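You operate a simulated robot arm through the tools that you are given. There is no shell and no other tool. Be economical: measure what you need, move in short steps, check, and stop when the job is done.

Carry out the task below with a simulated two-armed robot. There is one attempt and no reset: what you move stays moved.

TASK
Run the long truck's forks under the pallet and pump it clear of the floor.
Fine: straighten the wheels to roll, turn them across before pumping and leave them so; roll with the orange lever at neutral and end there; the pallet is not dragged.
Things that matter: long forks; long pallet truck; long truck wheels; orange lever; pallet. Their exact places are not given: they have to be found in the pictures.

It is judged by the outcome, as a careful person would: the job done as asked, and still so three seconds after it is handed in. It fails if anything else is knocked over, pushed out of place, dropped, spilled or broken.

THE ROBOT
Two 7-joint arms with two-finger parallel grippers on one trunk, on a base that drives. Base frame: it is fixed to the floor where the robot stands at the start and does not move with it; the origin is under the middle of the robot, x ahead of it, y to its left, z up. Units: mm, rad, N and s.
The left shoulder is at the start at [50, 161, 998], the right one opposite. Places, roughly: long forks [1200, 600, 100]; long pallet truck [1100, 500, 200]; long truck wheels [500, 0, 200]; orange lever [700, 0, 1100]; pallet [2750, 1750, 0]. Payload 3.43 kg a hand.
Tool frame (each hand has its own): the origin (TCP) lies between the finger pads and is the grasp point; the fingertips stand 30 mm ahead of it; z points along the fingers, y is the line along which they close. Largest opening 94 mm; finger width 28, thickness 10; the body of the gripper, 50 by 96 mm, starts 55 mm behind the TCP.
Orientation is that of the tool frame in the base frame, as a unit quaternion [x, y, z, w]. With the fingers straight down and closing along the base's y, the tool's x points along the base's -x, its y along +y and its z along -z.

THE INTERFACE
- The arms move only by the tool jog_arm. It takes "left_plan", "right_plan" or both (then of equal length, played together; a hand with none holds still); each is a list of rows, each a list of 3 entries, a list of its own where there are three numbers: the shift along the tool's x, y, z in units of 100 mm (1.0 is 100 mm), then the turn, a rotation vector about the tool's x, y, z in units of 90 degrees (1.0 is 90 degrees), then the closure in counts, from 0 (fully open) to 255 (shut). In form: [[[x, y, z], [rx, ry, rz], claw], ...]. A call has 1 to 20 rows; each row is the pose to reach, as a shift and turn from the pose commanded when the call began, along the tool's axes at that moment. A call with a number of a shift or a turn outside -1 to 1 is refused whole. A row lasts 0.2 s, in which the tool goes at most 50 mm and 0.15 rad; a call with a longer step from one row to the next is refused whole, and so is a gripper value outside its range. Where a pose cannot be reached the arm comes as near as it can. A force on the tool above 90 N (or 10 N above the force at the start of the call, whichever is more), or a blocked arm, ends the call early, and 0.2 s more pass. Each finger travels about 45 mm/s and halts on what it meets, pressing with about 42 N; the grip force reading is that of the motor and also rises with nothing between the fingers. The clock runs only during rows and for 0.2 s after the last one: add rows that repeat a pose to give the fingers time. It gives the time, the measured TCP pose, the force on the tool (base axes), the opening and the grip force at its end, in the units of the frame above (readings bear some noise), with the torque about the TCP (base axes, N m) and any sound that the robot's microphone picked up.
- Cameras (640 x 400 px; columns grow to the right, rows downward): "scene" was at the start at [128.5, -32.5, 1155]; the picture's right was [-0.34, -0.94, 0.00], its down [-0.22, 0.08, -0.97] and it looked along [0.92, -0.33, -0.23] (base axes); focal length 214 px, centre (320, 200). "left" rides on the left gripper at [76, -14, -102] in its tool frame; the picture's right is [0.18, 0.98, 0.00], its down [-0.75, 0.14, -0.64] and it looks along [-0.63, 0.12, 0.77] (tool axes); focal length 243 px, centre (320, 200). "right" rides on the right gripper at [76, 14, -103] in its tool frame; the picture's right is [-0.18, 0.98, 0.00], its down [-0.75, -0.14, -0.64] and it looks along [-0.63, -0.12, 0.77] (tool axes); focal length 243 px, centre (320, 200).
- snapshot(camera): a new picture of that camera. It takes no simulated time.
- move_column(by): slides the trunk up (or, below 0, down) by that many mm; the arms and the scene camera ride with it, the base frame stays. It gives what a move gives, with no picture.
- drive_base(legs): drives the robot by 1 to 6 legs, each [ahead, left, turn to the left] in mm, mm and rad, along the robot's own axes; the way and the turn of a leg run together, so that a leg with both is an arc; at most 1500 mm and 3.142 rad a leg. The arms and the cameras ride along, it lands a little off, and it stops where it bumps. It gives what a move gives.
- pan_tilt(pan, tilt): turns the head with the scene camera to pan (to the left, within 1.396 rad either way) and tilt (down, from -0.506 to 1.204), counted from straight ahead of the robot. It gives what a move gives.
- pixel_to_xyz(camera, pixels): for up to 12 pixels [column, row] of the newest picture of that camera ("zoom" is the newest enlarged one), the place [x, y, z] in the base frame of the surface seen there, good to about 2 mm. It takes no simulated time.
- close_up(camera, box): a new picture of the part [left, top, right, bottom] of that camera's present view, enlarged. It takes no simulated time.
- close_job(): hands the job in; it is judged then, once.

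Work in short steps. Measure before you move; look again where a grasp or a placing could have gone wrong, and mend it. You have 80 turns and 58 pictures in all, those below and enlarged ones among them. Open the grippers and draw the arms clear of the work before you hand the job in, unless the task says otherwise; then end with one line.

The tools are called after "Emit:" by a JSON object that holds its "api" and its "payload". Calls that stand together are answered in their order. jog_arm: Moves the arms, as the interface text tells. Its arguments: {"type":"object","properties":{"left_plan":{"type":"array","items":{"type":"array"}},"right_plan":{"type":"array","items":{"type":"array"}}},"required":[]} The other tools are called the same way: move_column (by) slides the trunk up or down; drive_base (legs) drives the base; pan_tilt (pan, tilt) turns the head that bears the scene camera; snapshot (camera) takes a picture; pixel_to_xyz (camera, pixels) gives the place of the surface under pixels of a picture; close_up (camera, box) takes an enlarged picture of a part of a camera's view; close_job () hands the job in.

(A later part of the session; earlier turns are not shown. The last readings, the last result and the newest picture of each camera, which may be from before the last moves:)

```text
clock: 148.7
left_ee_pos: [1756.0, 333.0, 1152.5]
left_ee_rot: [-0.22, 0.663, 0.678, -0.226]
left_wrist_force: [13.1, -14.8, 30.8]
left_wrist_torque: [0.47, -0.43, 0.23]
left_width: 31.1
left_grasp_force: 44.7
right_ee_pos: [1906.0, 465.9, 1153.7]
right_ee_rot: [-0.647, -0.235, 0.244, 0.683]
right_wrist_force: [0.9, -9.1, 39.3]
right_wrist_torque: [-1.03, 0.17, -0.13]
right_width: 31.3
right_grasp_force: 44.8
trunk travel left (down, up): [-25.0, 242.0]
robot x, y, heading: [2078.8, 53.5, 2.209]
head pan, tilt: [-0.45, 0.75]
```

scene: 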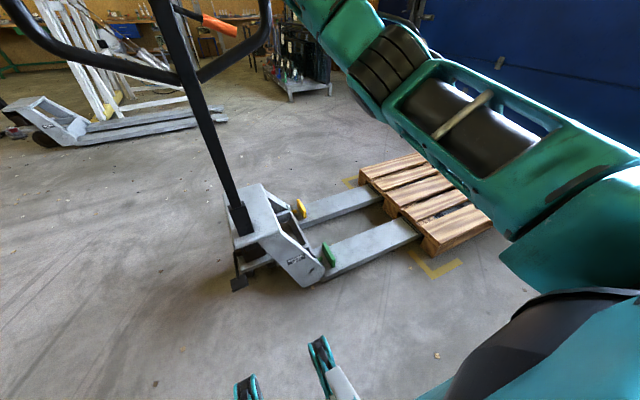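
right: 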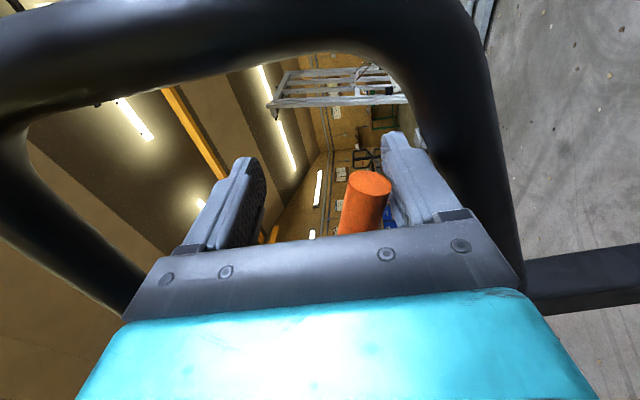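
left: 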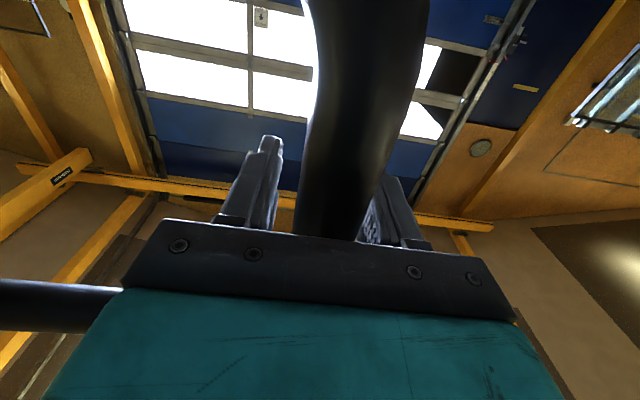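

The tiller is at ~25.5°, forces fine. I continue deeper: five more back-and-down steps.

Emit:
{"api": "drive_base", "payload": {"legs": [[-15, 0, 0], [-25, 0, 0]]}}

Emit:
{"api": "jog_arm", "payload": {"left_plan": [[[0, -0.1, 0], [0, 0, 0], 230], [[0, -0.21, 0], [0, 0, 0], 230]], "right_plan": [[[0, 0.1, 0], [0, 0, 0], 230], [[0, 0.21, 0], [0, 0, 0], 230]]}}

Emit:
{"api": "drive_base", "payload": {"legs": [[-15, 0, 0], [-25, 0, 0]]}}

Emit:
{"api": "jog_arm", "payload": {"left_plan": [[[0, -0.12, 0], [0, 0, 0], 230], [[0, -0.24, 0], [0, 0, 0], 230]], "right_plan": [[[0, 0.12, 0], [0, 0, 0], 230], [[0, 0.24, 0], [0, 0, 0], 230]]}}

Emit:
{"api": "drive_base", "payload": {"legs": [[-15, 0, 0], [-25, 0, 0]]}}

Emit:
{"api": "jog_arm", "payload": {"left_plan": [[[0, -0.13, 0], [0, 0, 0], 230], [[0, -0.27, 0], [0, 0, 0], 230]], "right_plan": [[[0, 0.13, 0], [0, 0, 0], 230], [[0, 0.27, 0], [0, 0, 0], 230]]}}

Emit:
{"api": "drive_base", "payload": {"legs": [[-15, 0, 0], [-25, 0, 0]]}}

Emit:
{"api": "jog_arm", "payload": {"left_plan": [[[0, -0.15, 0], [0, 0, 0], 230], [[0, -0.3, 0], [0, 0, 0], 230]], "right_plan": [[[0, 0.15, 0], [0, 0, 0], 230], [[0, 0.3, 0], [0, 0, 0], 230]]}}

Emit:
{"api": "drive_base", "payload": {"legs": [[-15, 0, 0], [-25, 0, 0]]}}

Emit:
{"api": "jog_arm", "payload": {"left_plan": [[[0, -0.17, 0], [0, 0, 0], 230], [[0, -0.34, 0], [0, 0, 0], 230]], "right_plan": [[[0, 0.17, 0], [0, 0, 0], 230], [[0, 0.34, 0], [0, 0, 0], 230]]}}

Emit:
{"api": "snapshot", "payload": {"camera": "scene"}}

```text
clock: 149.9
left_ee_pos: [1774.6, 312.2, 1137.5]
left_ee_rot: [-0.222, 0.674, 0.667, -0.225]
left_wrist_force: [-4.2, 20.0, 0.2]
left_wrist_torque: [0.37, -1.02, 0.48]
left_width: 31.4
left_grasp_force: 45.0
right_ee_pos: [1923.5, 445.1, 1138.3]
right_ee_rot: [-0.66, -0.241, 0.236, 0.672]
right_wrist_force: [3.0, -11.6, -10.3]
right_wrist_torque: [-0.63, 0.54, -0.8]
right_width: 31.4
right_grasp_force: 44.8
trunk travel left (down, up): [-25.0, 242.0]
robot x, y, heading: [2109.0, 20.2, 2.208]
head pan, tilt: [-0.45, 0.75]
```

```text
clock: 150.5
left_ee_pos: [1781.5, 301.0, 1131.0]
left_ee_rot: [-0.22, 0.664, 0.678, -0.225]
left_wrist_force: [17.0, -25.2, 35.5]
left_wrist_torque: [0.22, -0.54, 0.17]
left_width: 31.4
left_grasp_force: 44.8
right_ee_pos: [1931.2, 433.0, 1132.2]
right_ee_rot: [-0.648, -0.235, 0.242, 0.682]
right_wrist_force: [3.7, -7.2, 45.8]
right_wrist_torque: [-1.31, -0.05, -0.23]
right_width: 31.4
right_grasp_force: 44.7
trunk travel left (down, up): [-25.0, 242.0]
robot x, y, heading: [2103.6, 24.1, 2.21]
head pan, tilt: [-0.45, 0.75]
```

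```text
clock: 151.6
left_ee_pos: [1797.6, 278.7, 1114.8]
left_ee_rot: [-0.222, 0.678, 0.664, -0.224]
left_wrist_force: [-2.0, 16.4, 0.2]
left_wrist_torque: [0.31, -1.05, 0.11]
left_width: 31.4
left_grasp_force: 44.8
right_ee_pos: [1946.6, 411.2, 1116.9]
right_ee_rot: [-0.661, -0.242, 0.235, 0.67]
right_wrist_force: [4.1, -9.9, -3.9]
right_wrist_torque: [-0.74, 0.46, -1.04]
right_width: 31.3
right_grasp_force: 45.5
trunk travel left (down, up): [-25.0, 242.0]
robot x, y, heading: [2129.2, -14.4, 2.207]
head pan, tilt: [-0.45, 0.75]
```

```text
clock: 152.2
left_ee_pos: [1806.3, 268.3, 1108.6]
left_ee_rot: [-0.221, 0.663, 0.679, -0.225]
left_wrist_force: [13.9, -25.9, 46.5]
left_wrist_torque: [0.03, -0.69, 0.48]
left_width: 31.1
left_grasp_force: 44.9
right_ee_pos: [1955.8, 400.1, 1108.1]
right_ee_rot: [-0.649, -0.236, 0.241, 0.682]
right_wrist_force: [17.2, -17.2, 44.2]
right_wrist_torque: [-1.29, -0.01, 0.32]
right_width: 31.2
right_grasp_force: 44.6
trunk travel left (down, up): [-25.0, 242.0]
robot x, y, heading: [2127.7, -13.4, 2.2]
head pan, tilt: [-0.45, 0.75]
```

```text
clock: 153.4
left_ee_pos: [1823.5, 244.7, 1090.1]
left_ee_rot: [-0.221, 0.679, 0.663, -0.225]
left_wrist_force: [-3.1, 11.7, 9.4]
left_wrist_torque: [0.09, -1.09, 0.25]
left_width: 31.5
left_grasp_force: 45.0
right_ee_pos: [1970.4, 379.9, 1089.0]
right_ee_rot: [-0.664, -0.243, 0.23, 0.669]
right_wrist_force: [6.6, -9.7, -7.8]
right_wrist_torque: [-0.68, 0.54, -0.99]
right_width: 31.4
right_grasp_force: 45.3
trunk travel left (down, up): [-25.0, 242.0]
robot x, y, heading: [2153.1, -45.4, 2.206]
head pan, tilt: [-0.45, 0.75]
```

```text
clock: 154.0
left_ee_pos: [1833.3, 234.9, 1080.3]
left_ee_rot: [-0.219, 0.663, 0.68, -0.224]
left_wrist_force: [20.1, -38.5, 51.3]
left_wrist_torque: [0.19, -0.6, 0.04]
left_width: 31.2
left_grasp_force: 44.8
right_ee_pos: [1979.7, 368.0, 1079.4]
right_ee_rot: [-0.65, -0.237, 0.239, 0.681]
right_wrist_force: [14.6, -15.7, 48.6]
right_wrist_torque: [-1.7, -0.06, 0.33]
right_width: 31.5
right_grasp_force: 44.6
trunk travel left (down, up): [-25.0, 242.0]
robot x, y, heading: [2151.2, -47.9, 2.205]
head pan, tilt: [-0.45, 0.75]
```

```text
clock: 155.2
left_ee_pos: [1847.4, 214.8, 1061.3]
left_ee_rot: [-0.221, 0.68, 0.663, -0.223]
left_wrist_force: [2.2, 15.5, 5.8]
left_wrist_torque: [0.19, -1.05, -0.05]
left_width: 31.3
left_grasp_force: 44.5
right_ee_pos: [1995.0, 350.1, 1060.7]
right_ee_rot: [-0.666, -0.245, 0.229, 0.666]
right_wrist_force: [1.9, -12.5, -3.8]
right_wrist_torque: [-0.72, 0.48, -1.11]
right_width: 31.8
right_grasp_force: 44.9
trunk travel left (down, up): [-25.0, 242.0]
robot x, y, heading: [2180.6, -76.7, 2.204]
head pan, tilt: [-0.45, 0.75]
```

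```text
clock: 155.8
left_ee_pos: [1857.2, 201.5, 1048.7]
left_ee_rot: [-0.218, 0.664, 0.679, -0.225]
left_wrist_force: [17.2, -34.6, 56.3]
left_wrist_torque: [0.22, -0.7, 0.33]
left_width: 31.6
left_grasp_force: 45.4
right_ee_pos: [2005.7, 335.9, 1050.3]
right_ee_rot: [-0.652, -0.237, 0.238, 0.679]
right_wrist_force: [27.0, -25.5, 46.2]
right_wrist_torque: [-1.57, 0.11, 0.49]
right_width: 31.3
right_grasp_force: 44.9
trunk travel left (down, up): [-25.0, 242.0]
robot x, y, heading: [2176.7, -77.6, 2.207]
head pan, tilt: [-0.45, 0.75]
```

```text
clock: 157.0
left_ee_pos: [1873.3, 181.7, 1029.4]
left_ee_rot: [-0.221, 0.682, 0.661, -0.223]
left_wrist_force: [-1.5, 22.4, 2.3]
left_wrist_torque: [0.31, -0.96, -0.15]
left_width: 31.6
left_grasp_force: 45.9
right_ee_pos: [2017.8, 318.2, 1030.2]
right_ee_rot: [0.668, 0.247, -0.227, -0.664]
right_wrist_force: [4.9, -15.8, -4.3]
right_wrist_torque: [-0.66, 0.48, -0.93]
right_width: 31.8
right_grasp_force: 44.7
trunk travel left (down, up): [-25.0, 242.0]
robot x, y, heading: [2199.8, -103.7, 2.206]
head pan, tilt: [-0.45, 0.75]
```

```text
clock: 157.6
left_ee_pos: [1880.2, 172.3, 1009.4]
left_ee_rot: [-0.217, 0.67, 0.674, -0.223]
left_wrist_force: [13.9, -17.5, 43.3]
left_wrist_torque: [-0.1, -0.66, -0.23]
left_width: 34.1
left_grasp_force: 22.2
right_ee_pos: [2029.0, 305.9, 1011.3]
right_ee_rot: [-0.655, -0.241, 0.238, 0.676]
right_wrist_force: [29.4, -34.6, 43.4]
right_wrist_torque: [-1.62, 0.01, 0.31]
right_width: 32.2
right_grasp_force: 45.5
trunk travel left (down, up): [-25.0, 242.0]
robot x, y, heading: [2199.4, -112.8, 2.203]
head pan, tilt: [-0.45, 0.75]
```

```text
5 pictures are left
```

scene: 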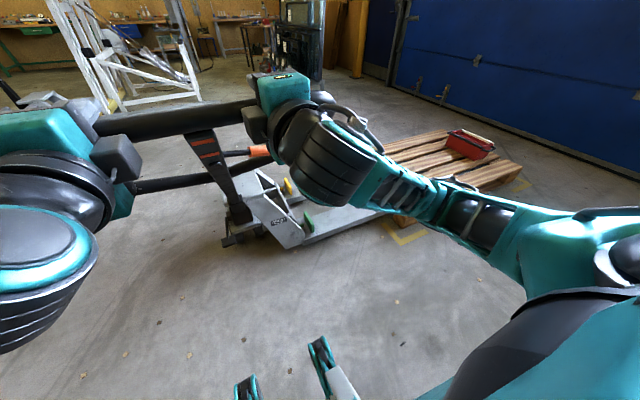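

Left L ≈ −976 now, so the tiller is near 41°. I sample fork, plate and pallet heights in this picture.

Emit:
{"api": "pixel_to_xyz", "payload": {"camera": "scene", "pixels": [[248, 185], [255, 195], [262, 205], [250, 190], [340, 219], [350, 217], [330, 224], [420, 150], [500, 170], [410, 140], [480, 178], [405, 225]]}}

```text
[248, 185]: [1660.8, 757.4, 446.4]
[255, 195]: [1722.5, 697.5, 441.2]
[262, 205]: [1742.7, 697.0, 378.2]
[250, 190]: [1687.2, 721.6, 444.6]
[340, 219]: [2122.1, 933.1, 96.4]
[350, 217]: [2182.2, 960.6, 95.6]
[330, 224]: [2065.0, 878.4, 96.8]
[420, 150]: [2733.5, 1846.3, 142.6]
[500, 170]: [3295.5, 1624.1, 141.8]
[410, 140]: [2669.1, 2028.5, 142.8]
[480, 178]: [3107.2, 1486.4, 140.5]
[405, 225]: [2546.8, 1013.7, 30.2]
```

Forks rose to ~96 mm (+11) on the deep part of the stroke; the pump works. Now I repeat strokes with the arms alone between ~19° and ~44°.

Emit:
{"api": "jog_arm", "payload": {"left_plan": [[[0, 0.22, 0.25], [0, 0, 0], 230], [[0, 0.44, 0.5], [0, 0, 0], 230], [[0, 0.64, 0.75], [0, 0, 0], 230], [[0, 0.82, 1.0], [0, 0, 0], 230]], "right_plan": [[[0.01, -0.21, 0.25], [0, 0, 0], 230], [[0.03, -0.42, 0.5], [0, 0, 0], 230], [[0.04, -0.6, 0.75], [0, 0, 0], 230], [[0.06, -0.77, 1.0], [0, 0, 0], 230]]}}

Emit:
{"api": "jog_arm", "payload": {"left_plan": [[[0, 0.16, 0.25], [0, 0, 0], 230], [[0, 0.32, 0.5], [0, 0, 0], 230], [[0, 0.46, 0.75], [0, 0, 0], 230], [[0, 0.6, 1.0], [0, 0, 0], 230]], "right_plan": [[[0.01, -0.15, 0.25], [0, 0, 0], 230], [[0.03, -0.3, 0.5], [0, 0, 0], 230], [[0.04, -0.42, 0.75], [0, 0, 0], 230], [[0.06, -0.55, 1.0], [0, 0, 0], 230]]}}

Emit:
{"api": "jog_arm", "payload": {"left_plan": [[[0, 0.11, 0.25], [0, 0, 0], 230], [[0, 0.22, 0.5], [0, 0, 0], 230], [[0, 0.33, 0.75], [0, 0, 0], 230], [[0, 0.42, 1.0], [0, 0, 0], 230]], "right_plan": [[[0.01, -0.1, 0.25], [0, 0, 0], 230], [[0.03, -0.2, 0.5], [0, 0, 0], 230], [[0.04, -0.29, 0.75], [0, 0, 0], 230], [[0.06, -0.37, 1.0], [0, 0, 0], 230]]}}

Emit:
{"api": "jog_arm", "payload": {"left_plan": [[[0, -0.09, -0.25], [0, 0, 0], 230], [[0, -0.19, -0.5], [0, 0, 0], 230], [[0, -0.3, -0.75], [0, 0, 0], 230], [[0, -0.42, -1.0], [0, 0, 0], 230]], "right_plan": [[[-0.01, 0.08, -0.25], [0, 0, 0], 230], [[-0.03, 0.17, -0.5], [0, 0, 0], 230], [[-0.04, 0.26, -0.75], [0, 0, 0], 230], [[-0.06, 0.37, -1.0], [0, 0, 0], 230]]}}

Emit:
{"api": "jog_arm", "payload": {"left_plan": [[[0, -0.14, -0.25], [0, 0, 0], 230], [[0, -0.28, -0.5], [0, 0, 0], 230], [[0, -0.44, -0.75], [0, 0, 0], 230], [[0, -0.6, -1.0], [0, 0, 0], 230]], "right_plan": [[[-0.01, 0.13, -0.25], [0, 0, 0], 230], [[-0.03, 0.25, -0.5], [0, 0, 0], 230], [[-0.04, 0.4, -0.75], [0, 0, 0], 230], [[-0.06, 0.55, -1.0], [0, 0, 0], 230]]}}

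Emit:
{"api": "jog_arm", "payload": {"left_plan": [[[0, -0.18, -0.25], [0, 0, 0], 230], [[0, -0.38, -0.5], [0, 0, 0], 230], [[0, -0.6, -0.75], [0, 0, 0], 230], [[0, -0.82, -1.0], [0, 0, 0], 230]], "right_plan": [[[-0.01, 0.17, -0.25], [0, 0, 0], 230], [[-0.03, 0.35, -0.5], [0, 0, 0], 230], [[-0.04, 0.56, -0.75], [0, 0, 0], 230], [[-0.06, 0.77, -1.0], [0, 0, 0], 230]]}}

```text
clock: 158.6
left_ee_pos: [1819.1, 258.1, 1087.8]
left_ee_rot: [-0.219, 0.674, 0.67, -0.223]
left_wrist_force: [5.7, 8.8, 31.9]
left_wrist_torque: [-0.01, -1.38, 1.4]
left_width: 31.4
left_grasp_force: 45.1
right_ee_pos: [1965.4, 389.5, 1088.5]
right_ee_rot: [-0.655, -0.244, 0.232, 0.676]
right_wrist_force: [27.9, -38.8, 35.9]
right_wrist_torque: [-1.52, -0.77, -2.06]
right_width: 32.0
right_grasp_force: 44.6
trunk travel left (down, up): [-25.0, 242.0]
robot x, y, heading: [2194.7, -109.1, 2.206]
head pan, tilt: [-0.45, 0.75]
```

```text
clock: 159.6
left_ee_pos: [1760.2, 338.1, 1145.8]
left_ee_rot: [-0.218, 0.675, 0.669, -0.224]
left_wrist_force: [1.6, 14.6, 30.3]
left_wrist_torque: [-0.09, -1.3, 1.36]
left_width: 31.3
left_grasp_force: 45.4
right_ee_pos: [1907.8, 470.4, 1146.4]
right_ee_rot: [-0.652, -0.243, 0.235, 0.678]
right_wrist_force: [26.2, -34.4, 42.0]
right_wrist_torque: [-1.88, -0.92, -1.62]
right_width: 31.7
right_grasp_force: 44.5
trunk travel left (down, up): [-25.0, 242.0]
robot x, y, heading: [2197.9, -111.0, 2.207]
head pan, tilt: [-0.45, 0.75]
```

```text
clock: 160.6
left_ee_pos: [1699.4, 417.5, 1186.3]
left_ee_rot: [-0.218, 0.675, 0.669, -0.224]
left_wrist_force: [4.3, -2.4, 25.5]
left_wrist_torque: [0.11, -1.2, 0.23]
left_width: 31.6
left_grasp_force: 44.9
right_ee_pos: [1846.5, 546.9, 1188.6]
right_ee_rot: [-0.653, -0.243, 0.233, 0.678]
right_wrist_force: [14.5, -13.1, 49.2]
right_wrist_torque: [-2.28, -0.94, -1.78]
right_width: 31.8
right_grasp_force: 45.3
trunk travel left (down, up): [-25.0, 242.0]
robot x, y, heading: [2197.4, -108.8, 2.21]
head pan, tilt: [-0.45, 0.75]
```

```text
clock: 161.6
left_ee_pos: [1759.1, 337.5, 1145.2]
left_ee_rot: [-0.22, 0.673, 0.669, -0.225]
left_wrist_force: [-0.5, 21.0, 30.5]
left_wrist_torque: [-0.04, -1.12, -0.56]
left_width: 31.4
left_grasp_force: 45.5
right_ee_pos: [1906.7, 468.7, 1145.9]
right_ee_rot: [-0.654, -0.242, 0.237, 0.677]
right_wrist_force: [31.1, -33.3, 35.7]
right_wrist_torque: [-1.59, 0.1, 0.41]
right_width: 31.5
right_grasp_force: 45.3
trunk travel left (down, up): [-25.0, 242.0]
robot x, y, heading: [2199.1, -106.5, 2.21]
head pan, tilt: [-0.45, 0.75]
```

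```text
clock: 162.6
left_ee_pos: [1818.1, 255.9, 1087.9]
left_ee_rot: [-0.219, 0.672, 0.671, -0.224]
left_wrist_force: [8.5, 11.2, 32.4]
left_wrist_torque: [0.03, -0.89, 0.21]
left_width: 31.6
left_grasp_force: 44.7
right_ee_pos: [1965.7, 387.4, 1087.9]
right_ee_rot: [-0.654, -0.245, 0.237, 0.676]
right_wrist_force: [25.6, -39.3, 39.3]
right_wrist_torque: [-1.63, 0.15, -0.04]
right_width: 31.6
right_grasp_force: 45.0
trunk travel left (down, up): [-25.0, 242.0]
robot x, y, heading: [2198.4, -108.8, 2.208]
head pan, tilt: [-0.45, 0.75]
```

```text
clock: 163.6
left_ee_pos: [1878.5, 174.3, 1006.0]
left_ee_rot: [-0.218, 0.672, 0.672, -0.223]
left_wrist_force: [7.2, -5.9, 42.4]
left_wrist_torque: [-0.4, -0.87, 0.16]
left_width: 33.6
left_grasp_force: 21.3
right_ee_pos: [2027.2, 307.7, 1007.3]
right_ee_rot: [-0.656, -0.243, 0.236, 0.675]
right_wrist_force: [38.3, -40.6, 36.7]
right_wrist_torque: [-1.59, 0.49, -0.39]
right_width: 31.9
right_grasp_force: 45.3
trunk travel left (down, up): [-25.0, 242.0]
robot x, y, heading: [2198.5, -107.2, 2.206]
head pan, tilt: [-0.45, 0.75]
```

The cycle is clean and repeatable. Two more strokes, then I check the heights.

Emit:
{"api": "jog_arm", "payload": {"left_plan": [[[0, 0.22, 0.25], [0, 0, 0], 230], [[0, 0.44, 0.5], [0, 0, 0], 230], [[0, 0.64, 0.75], [0, 0, 0], 230], [[0, 0.82, 1.0], [0, 0, 0], 230]], "right_plan": [[[0.01, -0.21, 0.25], [0, 0, 0], 230], [[0.03, -0.42, 0.5], [0, 0, 0], 230], [[0.04, -0.6, 0.75], [0, 0, 0], 230], [[0.06, -0.77, 1.0], [0, 0, 0], 230]]}}

Emit:
{"api": "jog_arm", "payload": {"left_plan": [[[0, 0.16, 0.25], [0, 0, 0], 230], [[0, 0.32, 0.5], [0, 0, 0], 230], [[0, 0.46, 0.75], [0, 0, 0], 230], [[0, 0.6, 1.0], [0, 0, 0], 230]], "right_plan": [[[0.01, -0.15, 0.25], [0, 0, 0], 230], [[0.03, -0.3, 0.5], [0, 0, 0], 230], [[0.04, -0.42, 0.75], [0, 0, 0], 230], [[0.06, -0.55, 1.0], [0, 0, 0], 230]]}}

Emit:
{"api": "jog_arm", "payload": {"left_plan": [[[0, 0.11, 0.25], [0, 0, 0], 230], [[0, 0.22, 0.5], [0, 0, 0], 230], [[0, 0.33, 0.75], [0, 0, 0], 230], [[0, 0.42, 1.0], [0, 0, 0], 230]], "right_plan": [[[0.01, -0.1, 0.25], [0, 0, 0], 230], [[0.03, -0.2, 0.5], [0, 0, 0], 230], [[0.04, -0.29, 0.75], [0, 0, 0], 230], [[0.06, -0.37, 1.0], [0, 0, 0], 230]]}}

Emit:
{"api": "jog_arm", "payload": {"left_plan": [[[0, -0.09, -0.25], [0, 0, 0], 230], [[0, -0.19, -0.5], [0, 0, 0], 230], [[0, -0.3, -0.75], [0, 0, 0], 230], [[0, -0.42, -1.0], [0, 0, 0], 230]], "right_plan": [[[-0.01, 0.08, -0.25], [0, 0, 0], 230], [[-0.03, 0.17, -0.5], [0, 0, 0], 230], [[-0.04, 0.26, -0.75], [0, 0, 0], 230], [[-0.06, 0.37, -1.0], [0, 0, 0], 230]]}}

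Emit:
{"api": "jog_arm", "payload": {"left_plan": [[[0, -0.14, -0.25], [0, 0, 0], 230], [[0, -0.28, -0.5], [0, 0, 0], 230], [[0, -0.44, -0.75], [0, 0, 0], 230], [[0, -0.6, -1.0], [0, 0, 0], 230]], "right_plan": [[[-0.01, 0.13, -0.25], [0, 0, 0], 230], [[-0.03, 0.25, -0.5], [0, 0, 0], 230], [[-0.04, 0.4, -0.75], [0, 0, 0], 230], [[-0.06, 0.55, -1.0], [0, 0, 0], 230]]}}

Emit:
{"api": "jog_arm", "payload": {"left_plan": [[[0, -0.18, -0.25], [0, 0, 0], 230], [[0, -0.38, -0.5], [0, 0, 0], 230], [[0, -0.6, -0.75], [0, 0, 0], 230], [[0, -0.82, -1.0], [0, 0, 0], 230]], "right_plan": [[[-0.01, 0.17, -0.25], [0, 0, 0], 230], [[-0.03, 0.35, -0.5], [0, 0, 0], 230], [[-0.04, 0.56, -0.75], [0, 0, 0], 230], [[-0.06, 0.77, -1.0], [0, 0, 0], 230]]}}

Emit:
{"api": "snapshot", "payload": {"camera": "scene"}}

Emit:
{"api": "pixel_to_xyz", "payload": {"camera": "scene", "pixels": [[248, 185], [252, 188], [250, 190], [340, 219], [350, 217], [330, 224], [420, 150], [500, 170], [410, 140], [480, 178], [360, 214], [318, 228]]}}

```text
clock: 164.6
left_ee_pos: [1820.4, 255.8, 1086.0]
left_ee_rot: [-0.219, 0.673, 0.67, -0.224]
left_wrist_force: [0.3, 7.4, 34.8]
left_wrist_torque: [0.02, -1.37, 0.65]
left_width: 31.2
left_grasp_force: 45.2
right_ee_pos: [1968.5, 389.2, 1086.3]
right_ee_rot: [-0.656, -0.241, 0.232, 0.676]
right_wrist_force: [36.7, -36.9, 35.4]
right_wrist_torque: [-1.67, -0.92, -1.97]
right_width: 31.6
right_grasp_force: 44.9
trunk travel left (down, up): [-25.0, 242.0]
robot x, y, heading: [2200.3, -107.2, 2.203]
head pan, tilt: [-0.45, 0.75]
```

```text
clock: 165.6
left_ee_pos: [1759.4, 338.7, 1146.2]
left_ee_rot: [-0.219, 0.675, 0.668, -0.224]
left_wrist_force: [-0.1, 11.5, 29.1]
left_wrist_torque: [-0.05, -1.23, 0.91]
left_width: 31.4
left_grasp_force: 44.8
right_ee_pos: [1906.8, 471.0, 1146.2]
right_ee_rot: [-0.654, -0.241, 0.235, 0.677]
right_wrist_force: [27.1, -29.3, 39.2]
right_wrist_torque: [-1.82, -0.71, -1.68]
right_width: 31.6
right_grasp_force: 44.9
trunk travel left (down, up): [-25.0, 242.0]
robot x, y, heading: [2199.0, -111.8, 2.204]
head pan, tilt: [-0.45, 0.75]
```

```text
clock: 166.6
left_ee_pos: [1700.4, 415.8, 1187.5]
left_ee_rot: [-0.217, 0.674, 0.669, -0.224]
left_wrist_force: [6.1, -4.1, 28.7]
left_wrist_torque: [-0.02, -1.31, 0.62]
left_width: 31.8
left_grasp_force: 44.7
right_ee_pos: [1848.1, 547.7, 1189.3]
right_ee_rot: [-0.652, -0.242, 0.235, 0.679]
right_wrist_force: [16.0, -10.6, 51.6]
right_wrist_torque: [-2.32, -0.86, -1.46]
right_width: 31.8
right_grasp_force: 45.1
trunk travel left (down, up): [-25.0, 242.0]
robot x, y, heading: [2196.2, -108.6, 2.208]
head pan, tilt: [-0.45, 0.75]
```

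```text
clock: 167.6
left_ee_pos: [1759.5, 336.8, 1144.5]
left_ee_rot: [-0.22, 0.673, 0.67, -0.223]
left_wrist_force: [-2.0, 21.6, 30.0]
left_wrist_torque: [-0.02, -1.13, -0.18]
left_width: 31.4
left_grasp_force: 45.5
right_ee_pos: [1907.4, 468.2, 1145.7]
right_ee_rot: [-0.652, -0.243, 0.237, 0.678]
right_wrist_force: [30.2, -34.2, 38.7]
right_wrist_torque: [-1.65, 0.17, 0.48]
right_width: 31.9
right_grasp_force: 45.0
trunk travel left (down, up): [-25.0, 242.0]
robot x, y, heading: [2198.1, -105.0, 2.21]
head pan, tilt: [-0.45, 0.75]
```

```text
clock: 168.6
left_ee_pos: [1820.9, 255.8, 1088.1]
left_ee_rot: [-0.218, 0.673, 0.671, -0.223]
left_wrist_force: [8.2, -1.5, 28.5]
left_wrist_torque: [0.35, -0.87, 0.18]
left_width: 31.5
left_grasp_force: 45.0
right_ee_pos: [1966.7, 390.0, 1089.6]
right_ee_rot: [-0.653, -0.242, 0.236, 0.677]
right_wrist_force: [23.1, -28.5, 44.0]
right_wrist_torque: [-1.69, 0.08, 0.59]
right_width: 31.7
right_grasp_force: 44.5
trunk travel left (down, up): [-25.0, 242.0]
robot x, y, heading: [2198.9, -111.1, 2.208]
head pan, tilt: [-0.45, 0.75]
```

```text
clock: 169.6
left_ee_pos: [1882.1, 173.5, 1006.7]
left_ee_rot: [-0.218, 0.671, 0.673, -0.224]
left_wrist_force: [2.3, -8.4, 45.2]
left_wrist_torque: [0.0, -1.05, -0.55]
left_width: 31.4
left_grasp_force: 45.6
right_ee_pos: [2028.8, 308.2, 1007.8]
right_ee_rot: [-0.657, -0.241, 0.234, 0.674]
right_wrist_force: [44.7, -36.9, 32.3]
right_wrist_torque: [-1.51, 0.54, -0.02]
right_width: 31.7
right_grasp_force: 45.2
trunk travel left (down, up): [-25.0, 242.0]
robot x, y, heading: [2199.6, -107.3, 2.208]
head pan, tilt: [-0.45, 0.75]
```

```text
4 pictures are left
```

scene: 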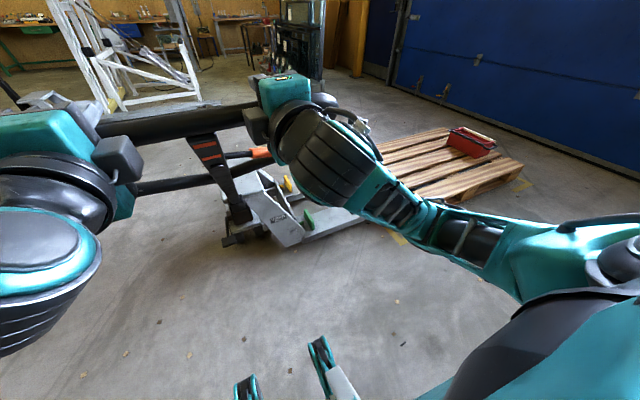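

```text
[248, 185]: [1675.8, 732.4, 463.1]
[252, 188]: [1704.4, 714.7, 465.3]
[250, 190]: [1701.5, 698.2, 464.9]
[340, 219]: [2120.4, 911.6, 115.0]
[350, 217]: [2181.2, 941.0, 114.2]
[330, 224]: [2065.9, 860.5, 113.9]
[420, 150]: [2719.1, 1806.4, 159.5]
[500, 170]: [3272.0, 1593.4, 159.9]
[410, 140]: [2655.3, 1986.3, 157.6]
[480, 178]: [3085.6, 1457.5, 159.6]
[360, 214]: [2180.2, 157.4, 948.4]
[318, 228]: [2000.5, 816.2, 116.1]
```

Forks at ~114.5 mm and the pallet top at 159 (was 142.5): it is 17 mm clear. Two more strokes for good clearance, finishing with the tiller up at ~19°.

Emit:
{"api": "jog_arm", "payload": {"left_plan": [[[0, 0.22, 0.25], [0, 0, 0], 230], [[0, 0.44, 0.5], [0, 0, 0], 230], [[0, 0.64, 0.75], [0, 0, 0], 230], [[0, 0.82, 1.0], [0, 0, 0], 230]], "right_plan": [[[0.01, -0.21, 0.25], [0, 0, 0], 230], [[0.03, -0.42, 0.5], [0, 0, 0], 230], [[0.04, -0.6, 0.75], [0, 0, 0], 230], [[0.06, -0.77, 1.0], [0, 0, 0], 230]]}}

Emit:
{"api": "jog_arm", "payload": {"left_plan": [[[0, 0.16, 0.25], [0, 0, 0], 230], [[0, 0.32, 0.5], [0, 0, 0], 230], [[0, 0.46, 0.75], [0, 0, 0], 230], [[0, 0.6, 1.0], [0, 0, 0], 230]], "right_plan": [[[0.01, -0.15, 0.25], [0, 0, 0], 230], [[0.03, -0.3, 0.5], [0, 0, 0], 230], [[0.04, -0.42, 0.75], [0, 0, 0], 230], [[0.06, -0.55, 1.0], [0, 0, 0], 230]]}}

Emit:
{"api": "jog_arm", "payload": {"left_plan": [[[0, 0.11, 0.25], [0, 0, 0], 230], [[0, 0.22, 0.5], [0, 0, 0], 230], [[0, 0.33, 0.75], [0, 0, 0], 230], [[0, 0.42, 1.0], [0, 0, 0], 230]], "right_plan": [[[0.01, -0.1, 0.25], [0, 0, 0], 230], [[0.03, -0.2, 0.5], [0, 0, 0], 230], [[0.04, -0.29, 0.75], [0, 0, 0], 230], [[0.06, -0.37, 1.0], [0, 0, 0], 230]]}}

Emit:
{"api": "jog_arm", "payload": {"left_plan": [[[0, -0.09, -0.25], [0, 0, 0], 230], [[0, -0.19, -0.5], [0, 0, 0], 230], [[0, -0.3, -0.75], [0, 0, 0], 230], [[0, -0.42, -1.0], [0, 0, 0], 230]], "right_plan": [[[-0.01, 0.08, -0.25], [0, 0, 0], 230], [[-0.03, 0.17, -0.5], [0, 0, 0], 230], [[-0.04, 0.26, -0.75], [0, 0, 0], 230], [[-0.06, 0.37, -1.0], [0, 0, 0], 230]]}}

Emit:
{"api": "jog_arm", "payload": {"left_plan": [[[0, -0.14, -0.25], [0, 0, 0], 230], [[0, -0.28, -0.5], [0, 0, 0], 230], [[0, -0.44, -0.75], [0, 0, 0], 230], [[0, -0.6, -1.0], [0, 0, 0], 230]], "right_plan": [[[-0.01, 0.13, -0.25], [0, 0, 0], 230], [[-0.03, 0.25, -0.5], [0, 0, 0], 230], [[-0.04, 0.4, -0.75], [0, 0, 0], 230], [[-0.06, 0.55, -1.0], [0, 0, 0], 230]]}}

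Emit:
{"api": "jog_arm", "payload": {"left_plan": [[[0, -0.18, -0.25], [0, 0, 0], 230], [[0, -0.38, -0.5], [0, 0, 0], 230], [[0, -0.6, -0.75], [0, 0, 0], 230], [[0, -0.82, -1.0], [0, 0, 0], 230]], "right_plan": [[[-0.01, 0.17, -0.25], [0, 0, 0], 230], [[-0.03, 0.35, -0.5], [0, 0, 0], 230], [[-0.04, 0.56, -0.75], [0, 0, 0], 230], [[-0.06, 0.77, -1.0], [0, 0, 0], 230]]}}

Emit:
{"api": "jog_arm", "payload": {"left_plan": [[[0, 0.22, 0.25], [0, 0, 0], 230], [[0, 0.44, 0.5], [0, 0, 0], 230], [[0, 0.64, 0.75], [0, 0, 0], 230], [[0, 0.82, 1.0], [0, 0, 0], 230]], "right_plan": [[[0.01, -0.21, 0.25], [0, 0, 0], 230], [[0.03, -0.42, 0.5], [0, 0, 0], 230], [[0.04, -0.6, 0.75], [0, 0, 0], 230], [[0.06, -0.77, 1.0], [0, 0, 0], 230]]}}

Emit:
{"api": "jog_arm", "payload": {"left_plan": [[[0, 0.16, 0.25], [0, 0, 0], 230], [[0, 0.32, 0.5], [0, 0, 0], 230], [[0, 0.46, 0.75], [0, 0, 0], 230], [[0, 0.6, 1.0], [0, 0, 0], 230]], "right_plan": [[[0.01, -0.15, 0.25], [0, 0, 0], 230], [[0.03, -0.3, 0.5], [0, 0, 0], 230], [[0.04, -0.42, 0.75], [0, 0, 0], 230], [[0.06, -0.55, 1.0], [0, 0, 0], 230]]}}

Emit:
{"api": "jog_arm", "payload": {"left_plan": [[[0, 0.11, 0.25], [0, 0, 0], 230], [[0, 0.22, 0.5], [0, 0, 0], 230], [[0, 0.33, 0.75], [0, 0, 0], 230], [[0, 0.42, 1.0], [0, 0, 0], 230]], "right_plan": [[[0.01, -0.1, 0.25], [0, 0, 0], 230], [[0.03, -0.2, 0.5], [0, 0, 0], 230], [[0.04, -0.29, 0.75], [0, 0, 0], 230], [[0.06, -0.37, 1.0], [0, 0, 0], 230]]}}

```text
clock: 170.6
left_ee_pos: [1818.7, 255.7, 1086.6]
left_ee_rot: [-0.219, 0.673, 0.669, -0.226]
left_wrist_force: [0.2, 2.1, 30.5]
left_wrist_torque: [0.21, -1.33, 1.0]
left_width: 31.4
left_grasp_force: 45.3
right_ee_pos: [1966.5, 390.1, 1089.8]
right_ee_rot: [-0.655, -0.242, 0.232, 0.677]
right_wrist_force: [33.0, -32.9, 39.3]
right_wrist_torque: [-1.69, -0.89, -1.77]
right_width: 31.5
right_grasp_force: 45.0
trunk travel left (down, up): [-25.0, 242.0]
robot x, y, heading: [2200.1, -108.4, 2.204]
head pan, tilt: [-0.45, 0.75]
```

```text
clock: 171.6
left_ee_pos: [1759.2, 336.7, 1145.7]
left_ee_rot: [-0.22, 0.674, 0.669, -0.225]
left_wrist_force: [5.4, -17.1, 26.4]
left_wrist_torque: [0.25, -1.2, 0.65]
left_width: 31.2
left_grasp_force: 44.4
right_ee_pos: [1907.5, 469.7, 1146.3]
right_ee_rot: [-0.655, -0.24, 0.232, 0.678]
right_wrist_force: [15.6, -8.6, 46.5]
right_wrist_torque: [-2.06, -0.65, -0.94]
right_width: 31.6
right_grasp_force: 45.5
trunk travel left (down, up): [-25.0, 242.0]
robot x, y, heading: [2199.9, -105.0, 2.207]
head pan, tilt: [-0.45, 0.75]
```

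```text
clock: 172.6
left_ee_pos: [1697.6, 416.0, 1188.2]
left_ee_rot: [-0.221, 0.674, 0.669, -0.224]
left_wrist_force: [9.2, -23.1, 19.7]
left_wrist_torque: [0.29, -1.16, 0.3]
left_width: 31.5
left_grasp_force: 45.0
right_ee_pos: [1846.0, 547.3, 1189.0]
right_ee_rot: [-0.652, -0.244, 0.234, 0.679]
right_wrist_force: [3.1, -0.7, 58.2]
right_wrist_torque: [-2.63, -0.87, -1.59]
right_width: 31.9
right_grasp_force: 45.2
trunk travel left (down, up): [-25.0, 242.0]
robot x, y, heading: [2201.4, -105.8, 2.208]
head pan, tilt: [-0.45, 0.75]
```

```text
clock: 173.6
left_ee_pos: [1759.0, 338.5, 1148.2]
left_ee_rot: [-0.219, 0.673, 0.67, -0.224]
left_wrist_force: [5.6, -1.6, 30.2]
left_wrist_torque: [0.27, -0.92, -0.32]
left_width: 31.2
left_grasp_force: 44.8
right_ee_pos: [1906.1, 470.2, 1147.7]
right_ee_rot: [-0.654, -0.243, 0.236, 0.677]
right_wrist_force: [16.1, -18.5, 41.9]
right_wrist_torque: [-1.47, 0.07, 0.92]
right_width: 31.6
right_grasp_force: 44.7
trunk travel left (down, up): [-25.0, 242.0]
robot x, y, heading: [2198.5, -109.1, 2.204]
head pan, tilt: [-0.45, 0.75]
```

```text
clock: 174.6
left_ee_pos: [1819.1, 256.9, 1088.2]
left_ee_rot: [-0.218, 0.672, 0.672, -0.223]
left_wrist_force: [8.2, -0.3, 32.3]
left_wrist_torque: [0.21, -0.9, -0.74]
left_width: 31.5
left_grasp_force: 45.6
right_ee_pos: [1966.6, 388.3, 1089.8]
right_ee_rot: [-0.654, -0.243, 0.234, 0.677]
right_wrist_force: [23.6, -29.1, 40.5]
right_wrist_torque: [-1.67, 0.0, 0.67]
right_width: 31.5
right_grasp_force: 44.6
trunk travel left (down, up): [-25.0, 242.0]
robot x, y, heading: [2201.5, -109.6, 2.208]
head pan, tilt: [-0.45, 0.75]
```

```text
clock: 175.6
left_ee_pos: [1880.9, 174.2, 1007.0]
left_ee_rot: [-0.217, 0.669, 0.675, -0.223]
left_wrist_force: [13.7, -10.2, 51.3]
left_wrist_torque: [-0.22, -0.89, 0.39]
left_width: 31.7
left_grasp_force: 45.0
right_ee_pos: [2027.1, 307.1, 1007.7]
right_ee_rot: [-0.658, -0.244, 0.235, 0.672]
right_wrist_force: [32.9, -39.2, 30.4]
right_wrist_torque: [-1.38, 0.73, -0.73]
right_width: 31.5
right_grasp_force: 45.1
trunk travel left (down, up): [-25.0, 242.0]
robot x, y, heading: [2201.3, -107.8, 2.208]
head pan, tilt: [-0.45, 0.75]
```

```text
clock: 176.6
left_ee_pos: [1818.4, 256.3, 1086.7]
left_ee_rot: [-0.218, 0.675, 0.669, -0.223]
left_wrist_force: [13.6, -11.1, 29.9]
left_wrist_torque: [0.23, -1.11, 0.77]
left_width: 31.3
left_grasp_force: 44.8
right_ee_pos: [1966.6, 389.2, 1088.5]
right_ee_rot: [-0.653, -0.24, 0.233, 0.679]
right_wrist_force: [18.6, -26.7, 48.3]
right_wrist_torque: [-2.14, -1.06, -2.1]
right_width: 31.7
right_grasp_force: 44.5
trunk travel left (down, up): [-25.0, 242.0]
robot x, y, heading: [2195.9, -108.0, 2.205]
head pan, tilt: [-0.45, 0.75]
```

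```text
clock: 177.6
left_ee_pos: [1757.6, 337.3, 1144.3]
left_ee_rot: [-0.219, 0.674, 0.67, -0.224]
left_wrist_force: [9.9, -6.5, 26.9]
left_wrist_torque: [0.17, -1.21, 0.86]
left_width: 31.3
left_grasp_force: 44.3
right_ee_pos: [1905.5, 469.9, 1146.9]
right_ee_rot: [-0.654, -0.242, 0.233, 0.678]
right_wrist_force: [11.4, -19.0, 45.9]
right_wrist_torque: [-2.12, -0.77, -1.5]
right_width: 32.0
right_grasp_force: 44.9
trunk travel left (down, up): [-25.0, 242.0]
robot x, y, heading: [2198.8, -108.4, 2.207]
head pan, tilt: [-0.45, 0.75]
```

```text
clock: 178.6
left_ee_pos: [1699.0, 415.9, 1187.4]
left_ee_rot: [-0.221, 0.674, 0.668, -0.225]
left_wrist_force: [1.7, -17.0, 23.7]
left_wrist_torque: [0.24, -1.24, 0.1]
left_width: 31.5
left_grasp_force: 44.7
right_ee_pos: [1848.0, 548.3, 1189.3]
right_ee_rot: [-0.653, -0.242, 0.234, 0.679]
right_wrist_force: [13.0, -1.0, 53.7]
right_wrist_torque: [-2.52, -0.87, -1.25]
right_width: 32.0
right_grasp_force: 44.3
trunk travel left (down, up): [-25.0, 242.0]
robot x, y, heading: [2196.9, -108.1, 2.203]
head pan, tilt: [-0.45, 0.75]
```

Now I walk the tiller nearer upright by driving forward in small steps while raising the hands, then open both hands so its spring finishes the return.

Emit:
{"api": "drive_base", "payload": {"legs": [[15, 0, 0], [25, 0, 0], [20, 0, 0]]}}

Emit:
{"api": "jog_arm", "payload": {"left_plan": [[[0, 0.1, 0], [0, 0, 0], 230], [[0, 0.2, 0], [0, 0, 0], 230]], "right_plan": [[[0, -0.1, 0], [0, 0, 0], 230], [[0, -0.2, 0], [0, 0, 0], 230]]}}

Emit:
{"api": "drive_base", "payload": {"legs": [[15, 0, 0], [25, 0, 0], [20, 0, 0]]}}

Emit:
{"api": "jog_arm", "payload": {"left_plan": [[[0, 0.08, 0], [0, 0, 0], 0], [[0, 0.1, 0], [0, 0, 0], 0], [[0, 0.1, 0], [0, 0, 0], 0], [[0, 0.1, 0], [0, 0, 0], 0], [[0, 0.1, -0.3], [0, 0, 0], 0], [[0, 0.1, -0.7], [0, 0, 0], 0], [[0, 0.1, -1], [0, 0, 0], 0], [[0, 0.1, -1], [0, 0, 0], 0]], "right_plan": [[[0, -0.08, 0], [0, 0, 0], 0], [[0, -0.1, 0], [0, 0, 0], 0], [[0, -0.1, 0], [0, 0, 0], 0], [[0, -0.1, 0], [0, 0, 0], 0], [[0, -0.1, -0.3], [0, 0, 0], 0], [[0, -0.1, -0.7], [0, 0, 0], 0], [[0, -0.1, -1], [0, 0, 0], 0], [[0, -0.1, -1], [0, 0, 0], 0]]}}

Emit:
{"api": "pan_tilt", "payload": {"pan": -0.25, "tilt": 0.5}}

Emit:
{"api": "snapshot", "payload": {"camera": "scene"}}

```text
clock: 180.2
left_ee_pos: [1666.7, 457.1, 1204.8]
left_ee_rot: [-0.219, 0.665, 0.677, -0.226]
left_wrist_force: [9.0, -26.4, 46.6]
left_wrist_torque: [-0.49, -1.29, -1.06]
left_width: 31.6
left_grasp_force: 44.9
right_ee_pos: [1816.8, 586.6, 1206.7]
right_ee_rot: [-0.641, -0.241, 0.24, 0.688]
right_wrist_force: [12.2, 1.3, 80.1]
right_wrist_torque: [-3.4, -1.34, -0.77]
right_width: 31.7
right_grasp_force: 45.2
trunk travel left (down, up): [-25.0, 242.0]
robot x, y, heading: [2164.5, -61.4, 2.204]
head pan, tilt: [-0.45, 0.75]
```

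```text
clock: 180.8
left_ee_pos: [1655.6, 470.5, 1208.7]
left_ee_rot: [-0.222, 0.67, 0.672, -0.226]
left_wrist_force: [-12.8, 21.4, 14.9]
left_wrist_torque: [0.18, -1.14, 1.2]
left_width: 31.3
left_grasp_force: 45.0
right_ee_pos: [1807.3, 599.7, 1210.0]
right_ee_rot: [-0.649, -0.241, 0.24, 0.68]
right_wrist_force: [17.8, -19.0, -3.1]
right_wrist_torque: [-0.48, 0.94, 1.22]
right_width: 31.3
right_grasp_force: 45.0
trunk travel left (down, up): [-25.0, 242.0]
robot x, y, heading: [2160.3, -61.7, 2.207]
head pan, tilt: [-0.45, 0.75]
```

```text
clock: 182.3
left_ee_pos: [1625.7, 513.6, 1220.5]
left_ee_rot: [-0.219, 0.664, 0.678, -0.227]
left_wrist_force: [4.8, -8.9, 24.2]
left_wrist_torque: [0.05, -0.88, -1.18]
left_width: 31.2
left_grasp_force: 45.4
right_ee_pos: [1775.0, 642.4, 1222.8]
right_ee_rot: [-0.642, -0.241, 0.241, 0.687]
right_wrist_force: [0.2, 4.8, 28.0]
right_wrist_torque: [-1.37, 0.18, 0.19]
right_width: 31.6
right_grasp_force: 44.6
trunk travel left (down, up): [-25.0, 242.0]
robot x, y, heading: [2126.7, -11.6, 2.205]
head pan, tilt: [-0.45, 0.75]
```

```text
clock: 184.1
left_ee_pos: [1680.4, 437.5, 1227.3]
left_ee_rot: [-0.221, 0.665, 0.677, -0.226]
left_wrist_force: [-0.5, 0.0, 0.0]
left_wrist_torque: [-0.04, 0.01, 0.0]
left_width: 94.1
left_grasp_force: 0.0
left hand out of reach, approached as far as the arm can: row 1, 2, 3, 4
right_ee_pos: [1836.5, 569.0, 1221.8]
right_ee_rot: [-0.644, -0.241, 0.241, 0.685]
right_wrist_force: [-0.1, 0.3, 0.4]
right_wrist_torque: [-0.01, -0.01, -0.02]
right_width: 94.0
right_grasp_force: 0.0
trunk travel left (down, up): [-25.0, 242.0]
robot x, y, heading: [2131.8, -13.2, 2.201]
head pan, tilt: [-0.45, 0.75]
```

```text
clock: 184.9
left_ee_pos: [1682.1, 437.3, 1226.2]
left_ee_rot: [-0.22, 0.665, 0.677, -0.227]
left_wrist_force: [0.2, 0.2, 0.4]
left_wrist_torque: [-0.01, -0.04, 0.0]
left_width: 94.2
left_grasp_force: 0.1
right_ee_pos: [1835.7, 569.7, 1223.1]
right_ee_rot: [-0.645, -0.241, 0.241, 0.684]
right_wrist_force: [0.0, -0.3, -0.1]
right_wrist_torque: [0.01, 0.01, 0.0]
right_width: 93.9
right_grasp_force: 0.0
trunk travel left (down, up): [-25.0, 242.0]
robot x, y, heading: [2132.8, -11.5, 2.204]
head pan, tilt: [-0.25, 0.499]
```

```text
3 pictures are left
```

scene: 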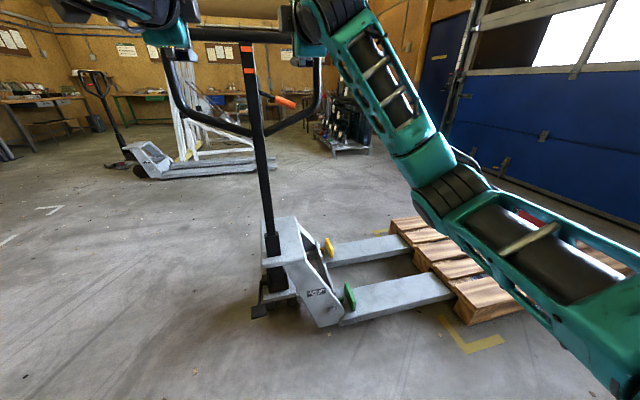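

The tiller is upright again. Measuring lever (283,100), stem, crossbar, forks and pallet heights.

Emit:
{"api": "pixel_to_xyz", "payload": {"camera": "scene", "pixels": [[279, 99], [284, 101], [291, 104], [265, 94], [249, 120], [262, 180], [210, 37], [285, 37], [400, 290], [370, 248], [460, 265], [288, 235]]}}

```text
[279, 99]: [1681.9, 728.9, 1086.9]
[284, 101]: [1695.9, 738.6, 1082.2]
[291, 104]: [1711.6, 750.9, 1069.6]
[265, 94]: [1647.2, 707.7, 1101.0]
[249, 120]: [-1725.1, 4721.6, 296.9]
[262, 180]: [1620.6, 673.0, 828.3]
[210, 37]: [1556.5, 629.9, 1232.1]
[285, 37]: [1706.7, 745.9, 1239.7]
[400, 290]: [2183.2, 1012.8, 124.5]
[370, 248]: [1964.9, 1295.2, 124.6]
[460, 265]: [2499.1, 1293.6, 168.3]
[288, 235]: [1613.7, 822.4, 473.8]
```

Forks 124.5 mm, pallet top 168 — about 26 mm clear. Lastly the lever back to neutral (z 1114): I'll take it near the stem, where there is room above the slanted bar, with the fingers pre-closed to ~44 mm.

Emit:
{"api": "jog_arm", "payload": {"right_plan": [[[-0.1, 0.2, 0], [0, 0, 0], 135], [[-0.2, 0.4, 0], [0, 0, 0], 135], [[-0.3, 0.6, 0], [0, 0, 0], 135], [[-0.4, 0.8, 0], [0, 0, 0], 135], [[-0.46, 1.0, 0], [0, 0, 0], 135], [[-0.46, 1.0, 0], [0, 0, 0], 135]]}}

Emit:
{"api": "drive_base", "payload": {"legs": [[130, 0, 0]]}}

Emit:
{"api": "jog_arm", "payload": {"right_plan": [[[0, 0.15, 0], [0, 0, 0], 135], [[0, 0.29, 0], [0, 0, 0], 135], [[0, 0.29, 0], [0, 0, 0], 135]]}}

```text
clock: 186.3
left_ee_pos: [1680.3, 438.4, 1226.7]
left_ee_rot: [-0.22, 0.665, 0.677, -0.226]
left_wrist_force: [0.7, -0.4, -0.5]
left_wrist_torque: [0.01, 0.01, -0.02]
left_width: 94.1
left_grasp_force: 0.0
right_ee_pos: [1798.7, 547.0, 1121.3]
right_ee_rot: [-0.645, -0.241, 0.241, 0.685]
right_wrist_force: [0.2, 0.1, -0.4]
right_wrist_torque: [0.0, -0.04, 0.02]
right_width: 44.2
right_grasp_force: 0.1
trunk travel left (down, up): [-25.0, 242.0]
robot x, y, heading: [2129.3, -10.2, 2.207]
head pan, tilt: [-0.25, 0.499]
```

```text
clock: 187.6
left_ee_pos: [1601.7, 539.7, 1225.4]
left_ee_rot: [-0.221, 0.666, 0.675, -0.227]
left_wrist_force: [-0.6, 0.1, -0.7]
left_wrist_torque: [-0.05, 0.01, 0.01]
left_width: 94.0
left_grasp_force: 0.1
right_ee_pos: [1722.7, 647.4, 1122.7]
right_ee_rot: [-0.644, -0.241, 0.242, 0.684]
right_wrist_force: [0.3, -1.0, 1.0]
right_wrist_torque: [0.02, 0.02, 0.03]
right_width: 44.3
right_grasp_force: 0.1
trunk travel left (down, up): [-25.0, 242.0]
robot x, y, heading: [2051.2, 89.2, 2.213]
head pan, tilt: [-0.25, 0.499]
```

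```text
clock: 188.4
left_ee_pos: [1604.1, 540.2, 1226.5]
left_ee_rot: [-0.221, 0.665, 0.676, -0.228]
left_wrist_force: [-0.5, 0.3, -0.3]
left_wrist_torque: [0.03, 0.01, 0.01]
left_width: 93.7
left_grasp_force: 0.1
right_ee_pos: [1720.8, 648.5, 1094.5]
right_ee_rot: [-0.644, -0.241, 0.242, 0.685]
right_wrist_force: [-0.3, 0.5, 0.0]
right_wrist_torque: [-0.02, 0.03, -0.01]
right_width: 44.3
right_grasp_force: 0.1
trunk travel left (down, up): [-25.0, 242.0]
robot x, y, heading: [2051.3, 92.0, 2.214]
head pan, tilt: [-0.25, 0.499]
```

The right hand is at forward 1770, z 1094, ~95 mm short of the lever. One look through its camera to confirm line-up.

Emit:
{"api": "snapshot", "payload": {"camera": "right"}}

```text
2 pictures are left
```

right: 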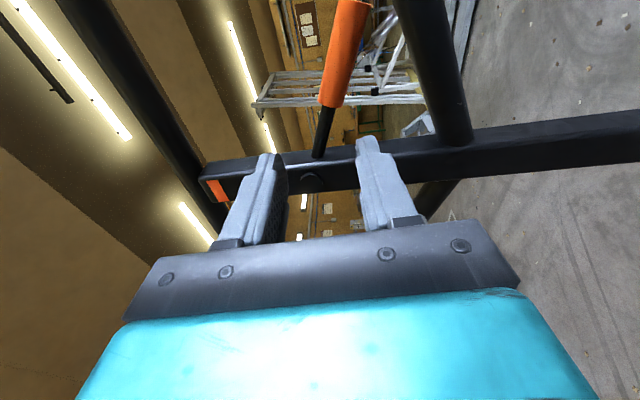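

The rod of the lever passes (323,119), exactly where the grasp point will land after 95 mm. I advance, clamp the rod, and raise it to z 1114.

Emit:
{"api": "jog_arm", "payload": {"right_plan": [[[0, 0, 0.35], [0, 0, 0], 135], [[0, 0, 0.7], [0, 0, 0], 135], [[0, 0, 0.96], [0, 0, 0], 135], [[0, 0, 0.96], [0, 0, 0], 240], [[0, 0, 0.96], [0, 0, 0], 240], [[0, 0, 0.96], [0, 0, 0], 240], [[0, 0, 0.96], [0, 0, 0], 240], [[0, 0, 0.96], [0, 0, 0], 240]]}}

```text
clock: 190.2
left_ee_pos: [1604.8, 537.2, 1227.1]
left_ee_rot: [-0.221, 0.665, 0.676, -0.228]
left_wrist_force: [-0.3, 0.2, 0.6]
left_wrist_torque: [0.0, 0.02, 0.01]
left_width: 94.1
left_grasp_force: 0.0
right_ee_pos: [1661.0, 721.0, 1101.9]
right_ee_rot: [-0.642, -0.24, 0.243, 0.687]
right_wrist_force: [-0.5, 8.2, 16.1]
right_wrist_torque: [-0.57, 0.82, 0.05]
right_width: 24.1
right_grasp_force: 44.9
trunk travel left (down, up): [-25.0, 242.0]
robot x, y, heading: [2054.9, 94.0, 2.213]
head pan, tilt: [-0.25, 0.499]
```

The lever is clamped (24 mm across, still slanted). I raise it to level.

Emit:
{"api": "jog_arm", "payload": {"right_plan": [[[0, -0.05, 0], [0, 0, 0], 240], [[0, -0.1, 0], [0, 0, 0], 240], [[0, -0.14, 0], [0, 0, 0], 240], [[0, -0.14, 0], [0, 0, 0], 240], [[0, -0.14, 0], [0, 0, 0], 240]]}}

```text
clock: 191.4
left_ee_pos: [1603.5, 538.7, 1227.1]
left_ee_rot: [-0.221, 0.666, 0.675, -0.227]
left_wrist_force: [-1.3, -0.5, 0.0]
left_wrist_torque: [-0.01, -0.01, 0.02]
left_width: 93.7
left_grasp_force: 0.2
right_ee_pos: [1659.6, 721.2, 1112.3]
right_ee_rot: [-0.644, -0.241, 0.242, 0.684]
right_wrist_force: [0.3, 4.5, -1.2]
right_wrist_torque: [-0.01, -0.14, 0.14]
right_width: 23.1
right_grasp_force: 45.0
trunk travel left (down, up): [-25.0, 242.0]
robot x, y, heading: [2053.3, 90.4, 2.211]
head pan, tilt: [-0.25, 0.499]
5 turns are left
```

Level at z≈1112, force small. I open to ~53 mm, wait, withdraw straight, and look.

Emit:
{"api": "jog_arm", "payload": {"right_plan": [[[0, 0, 0], [0, 0, 0], 110], [[0, 0, 0], [0, 0, 0], 110], [[0, 0, 0], [0, 0, 0], 110], [[0, 0, 0], [0, 0, 0], 110], [[0, 0, 0], [0, 0, 0], 110], [[0, 0, -0.3], [0, 0, 0], 110], [[0, 0, -0.6], [0, 0, 0], 110], [[0, 0, -1.0], [0, 0, 0], 110], [[0, 0, -1.0], [0, 0, 0], 0]]}}

Emit:
{"api": "drive_base", "payload": {"legs": [[-250, 0, 0]]}}

Emit:
{"api": "snapshot", "payload": {"camera": "scene"}}

```text
clock: 193.4
left_ee_pos: [1604.2, 538.5, 1225.9]
left_ee_rot: [-0.222, 0.665, 0.676, -0.227]
left_wrist_force: [0.1, 0.0, 0.0]
left_wrist_torque: [-0.02, 0.0, 0.0]
left_width: 94.0
left_grasp_force: 0.2
right_ee_pos: [1725.3, 644.6, 1107.2]
right_ee_rot: [-0.644, -0.241, 0.242, 0.685]
right_wrist_force: [0.1, -0.1, -0.6]
right_wrist_torque: [0.01, 0.05, 0.01]
right_width: 88.2
right_grasp_force: 0.0
trunk travel left (down, up): [-25.0, 242.0]
robot x, y, heading: [2051.5, 92.6, 2.211]
head pan, tilt: [-0.25, 0.499]
```

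```text
clock: 195.2
left_ee_pos: [1748.3, 340.9, 1225.3]
left_ee_rot: [-0.221, 0.665, 0.676, -0.228]
left_wrist_force: [-0.6, -0.3, 0.1]
left_wrist_torque: [0.01, -0.01, 0.01]
left_width: 94.1
left_grasp_force: 0.0
right_ee_pos: [1869.5, 448.7, 1107.0]
right_ee_rot: [-0.644, -0.242, 0.242, 0.684]
right_wrist_force: [-0.2, 0.2, 0.5]
right_wrist_torque: [0.03, 0.02, 0.01]
right_width: 93.9
right_grasp_force: 0.1
trunk travel left (down, up): [-25.0, 242.0]
robot x, y, heading: [2202.9, -104.4, 2.212]
head pan, tilt: [-0.25, 0.499]
```

```text
1 pictures are left
4 turns are left
```

scene: 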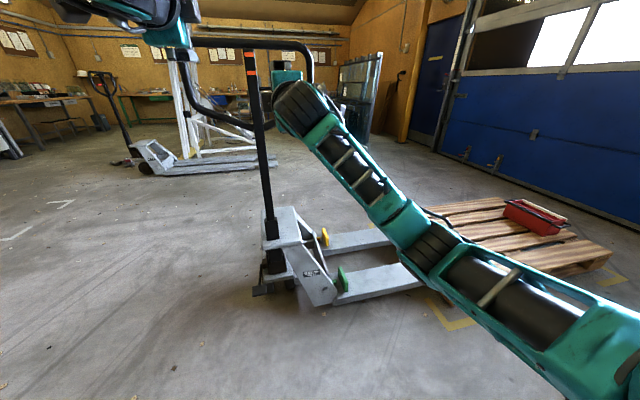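

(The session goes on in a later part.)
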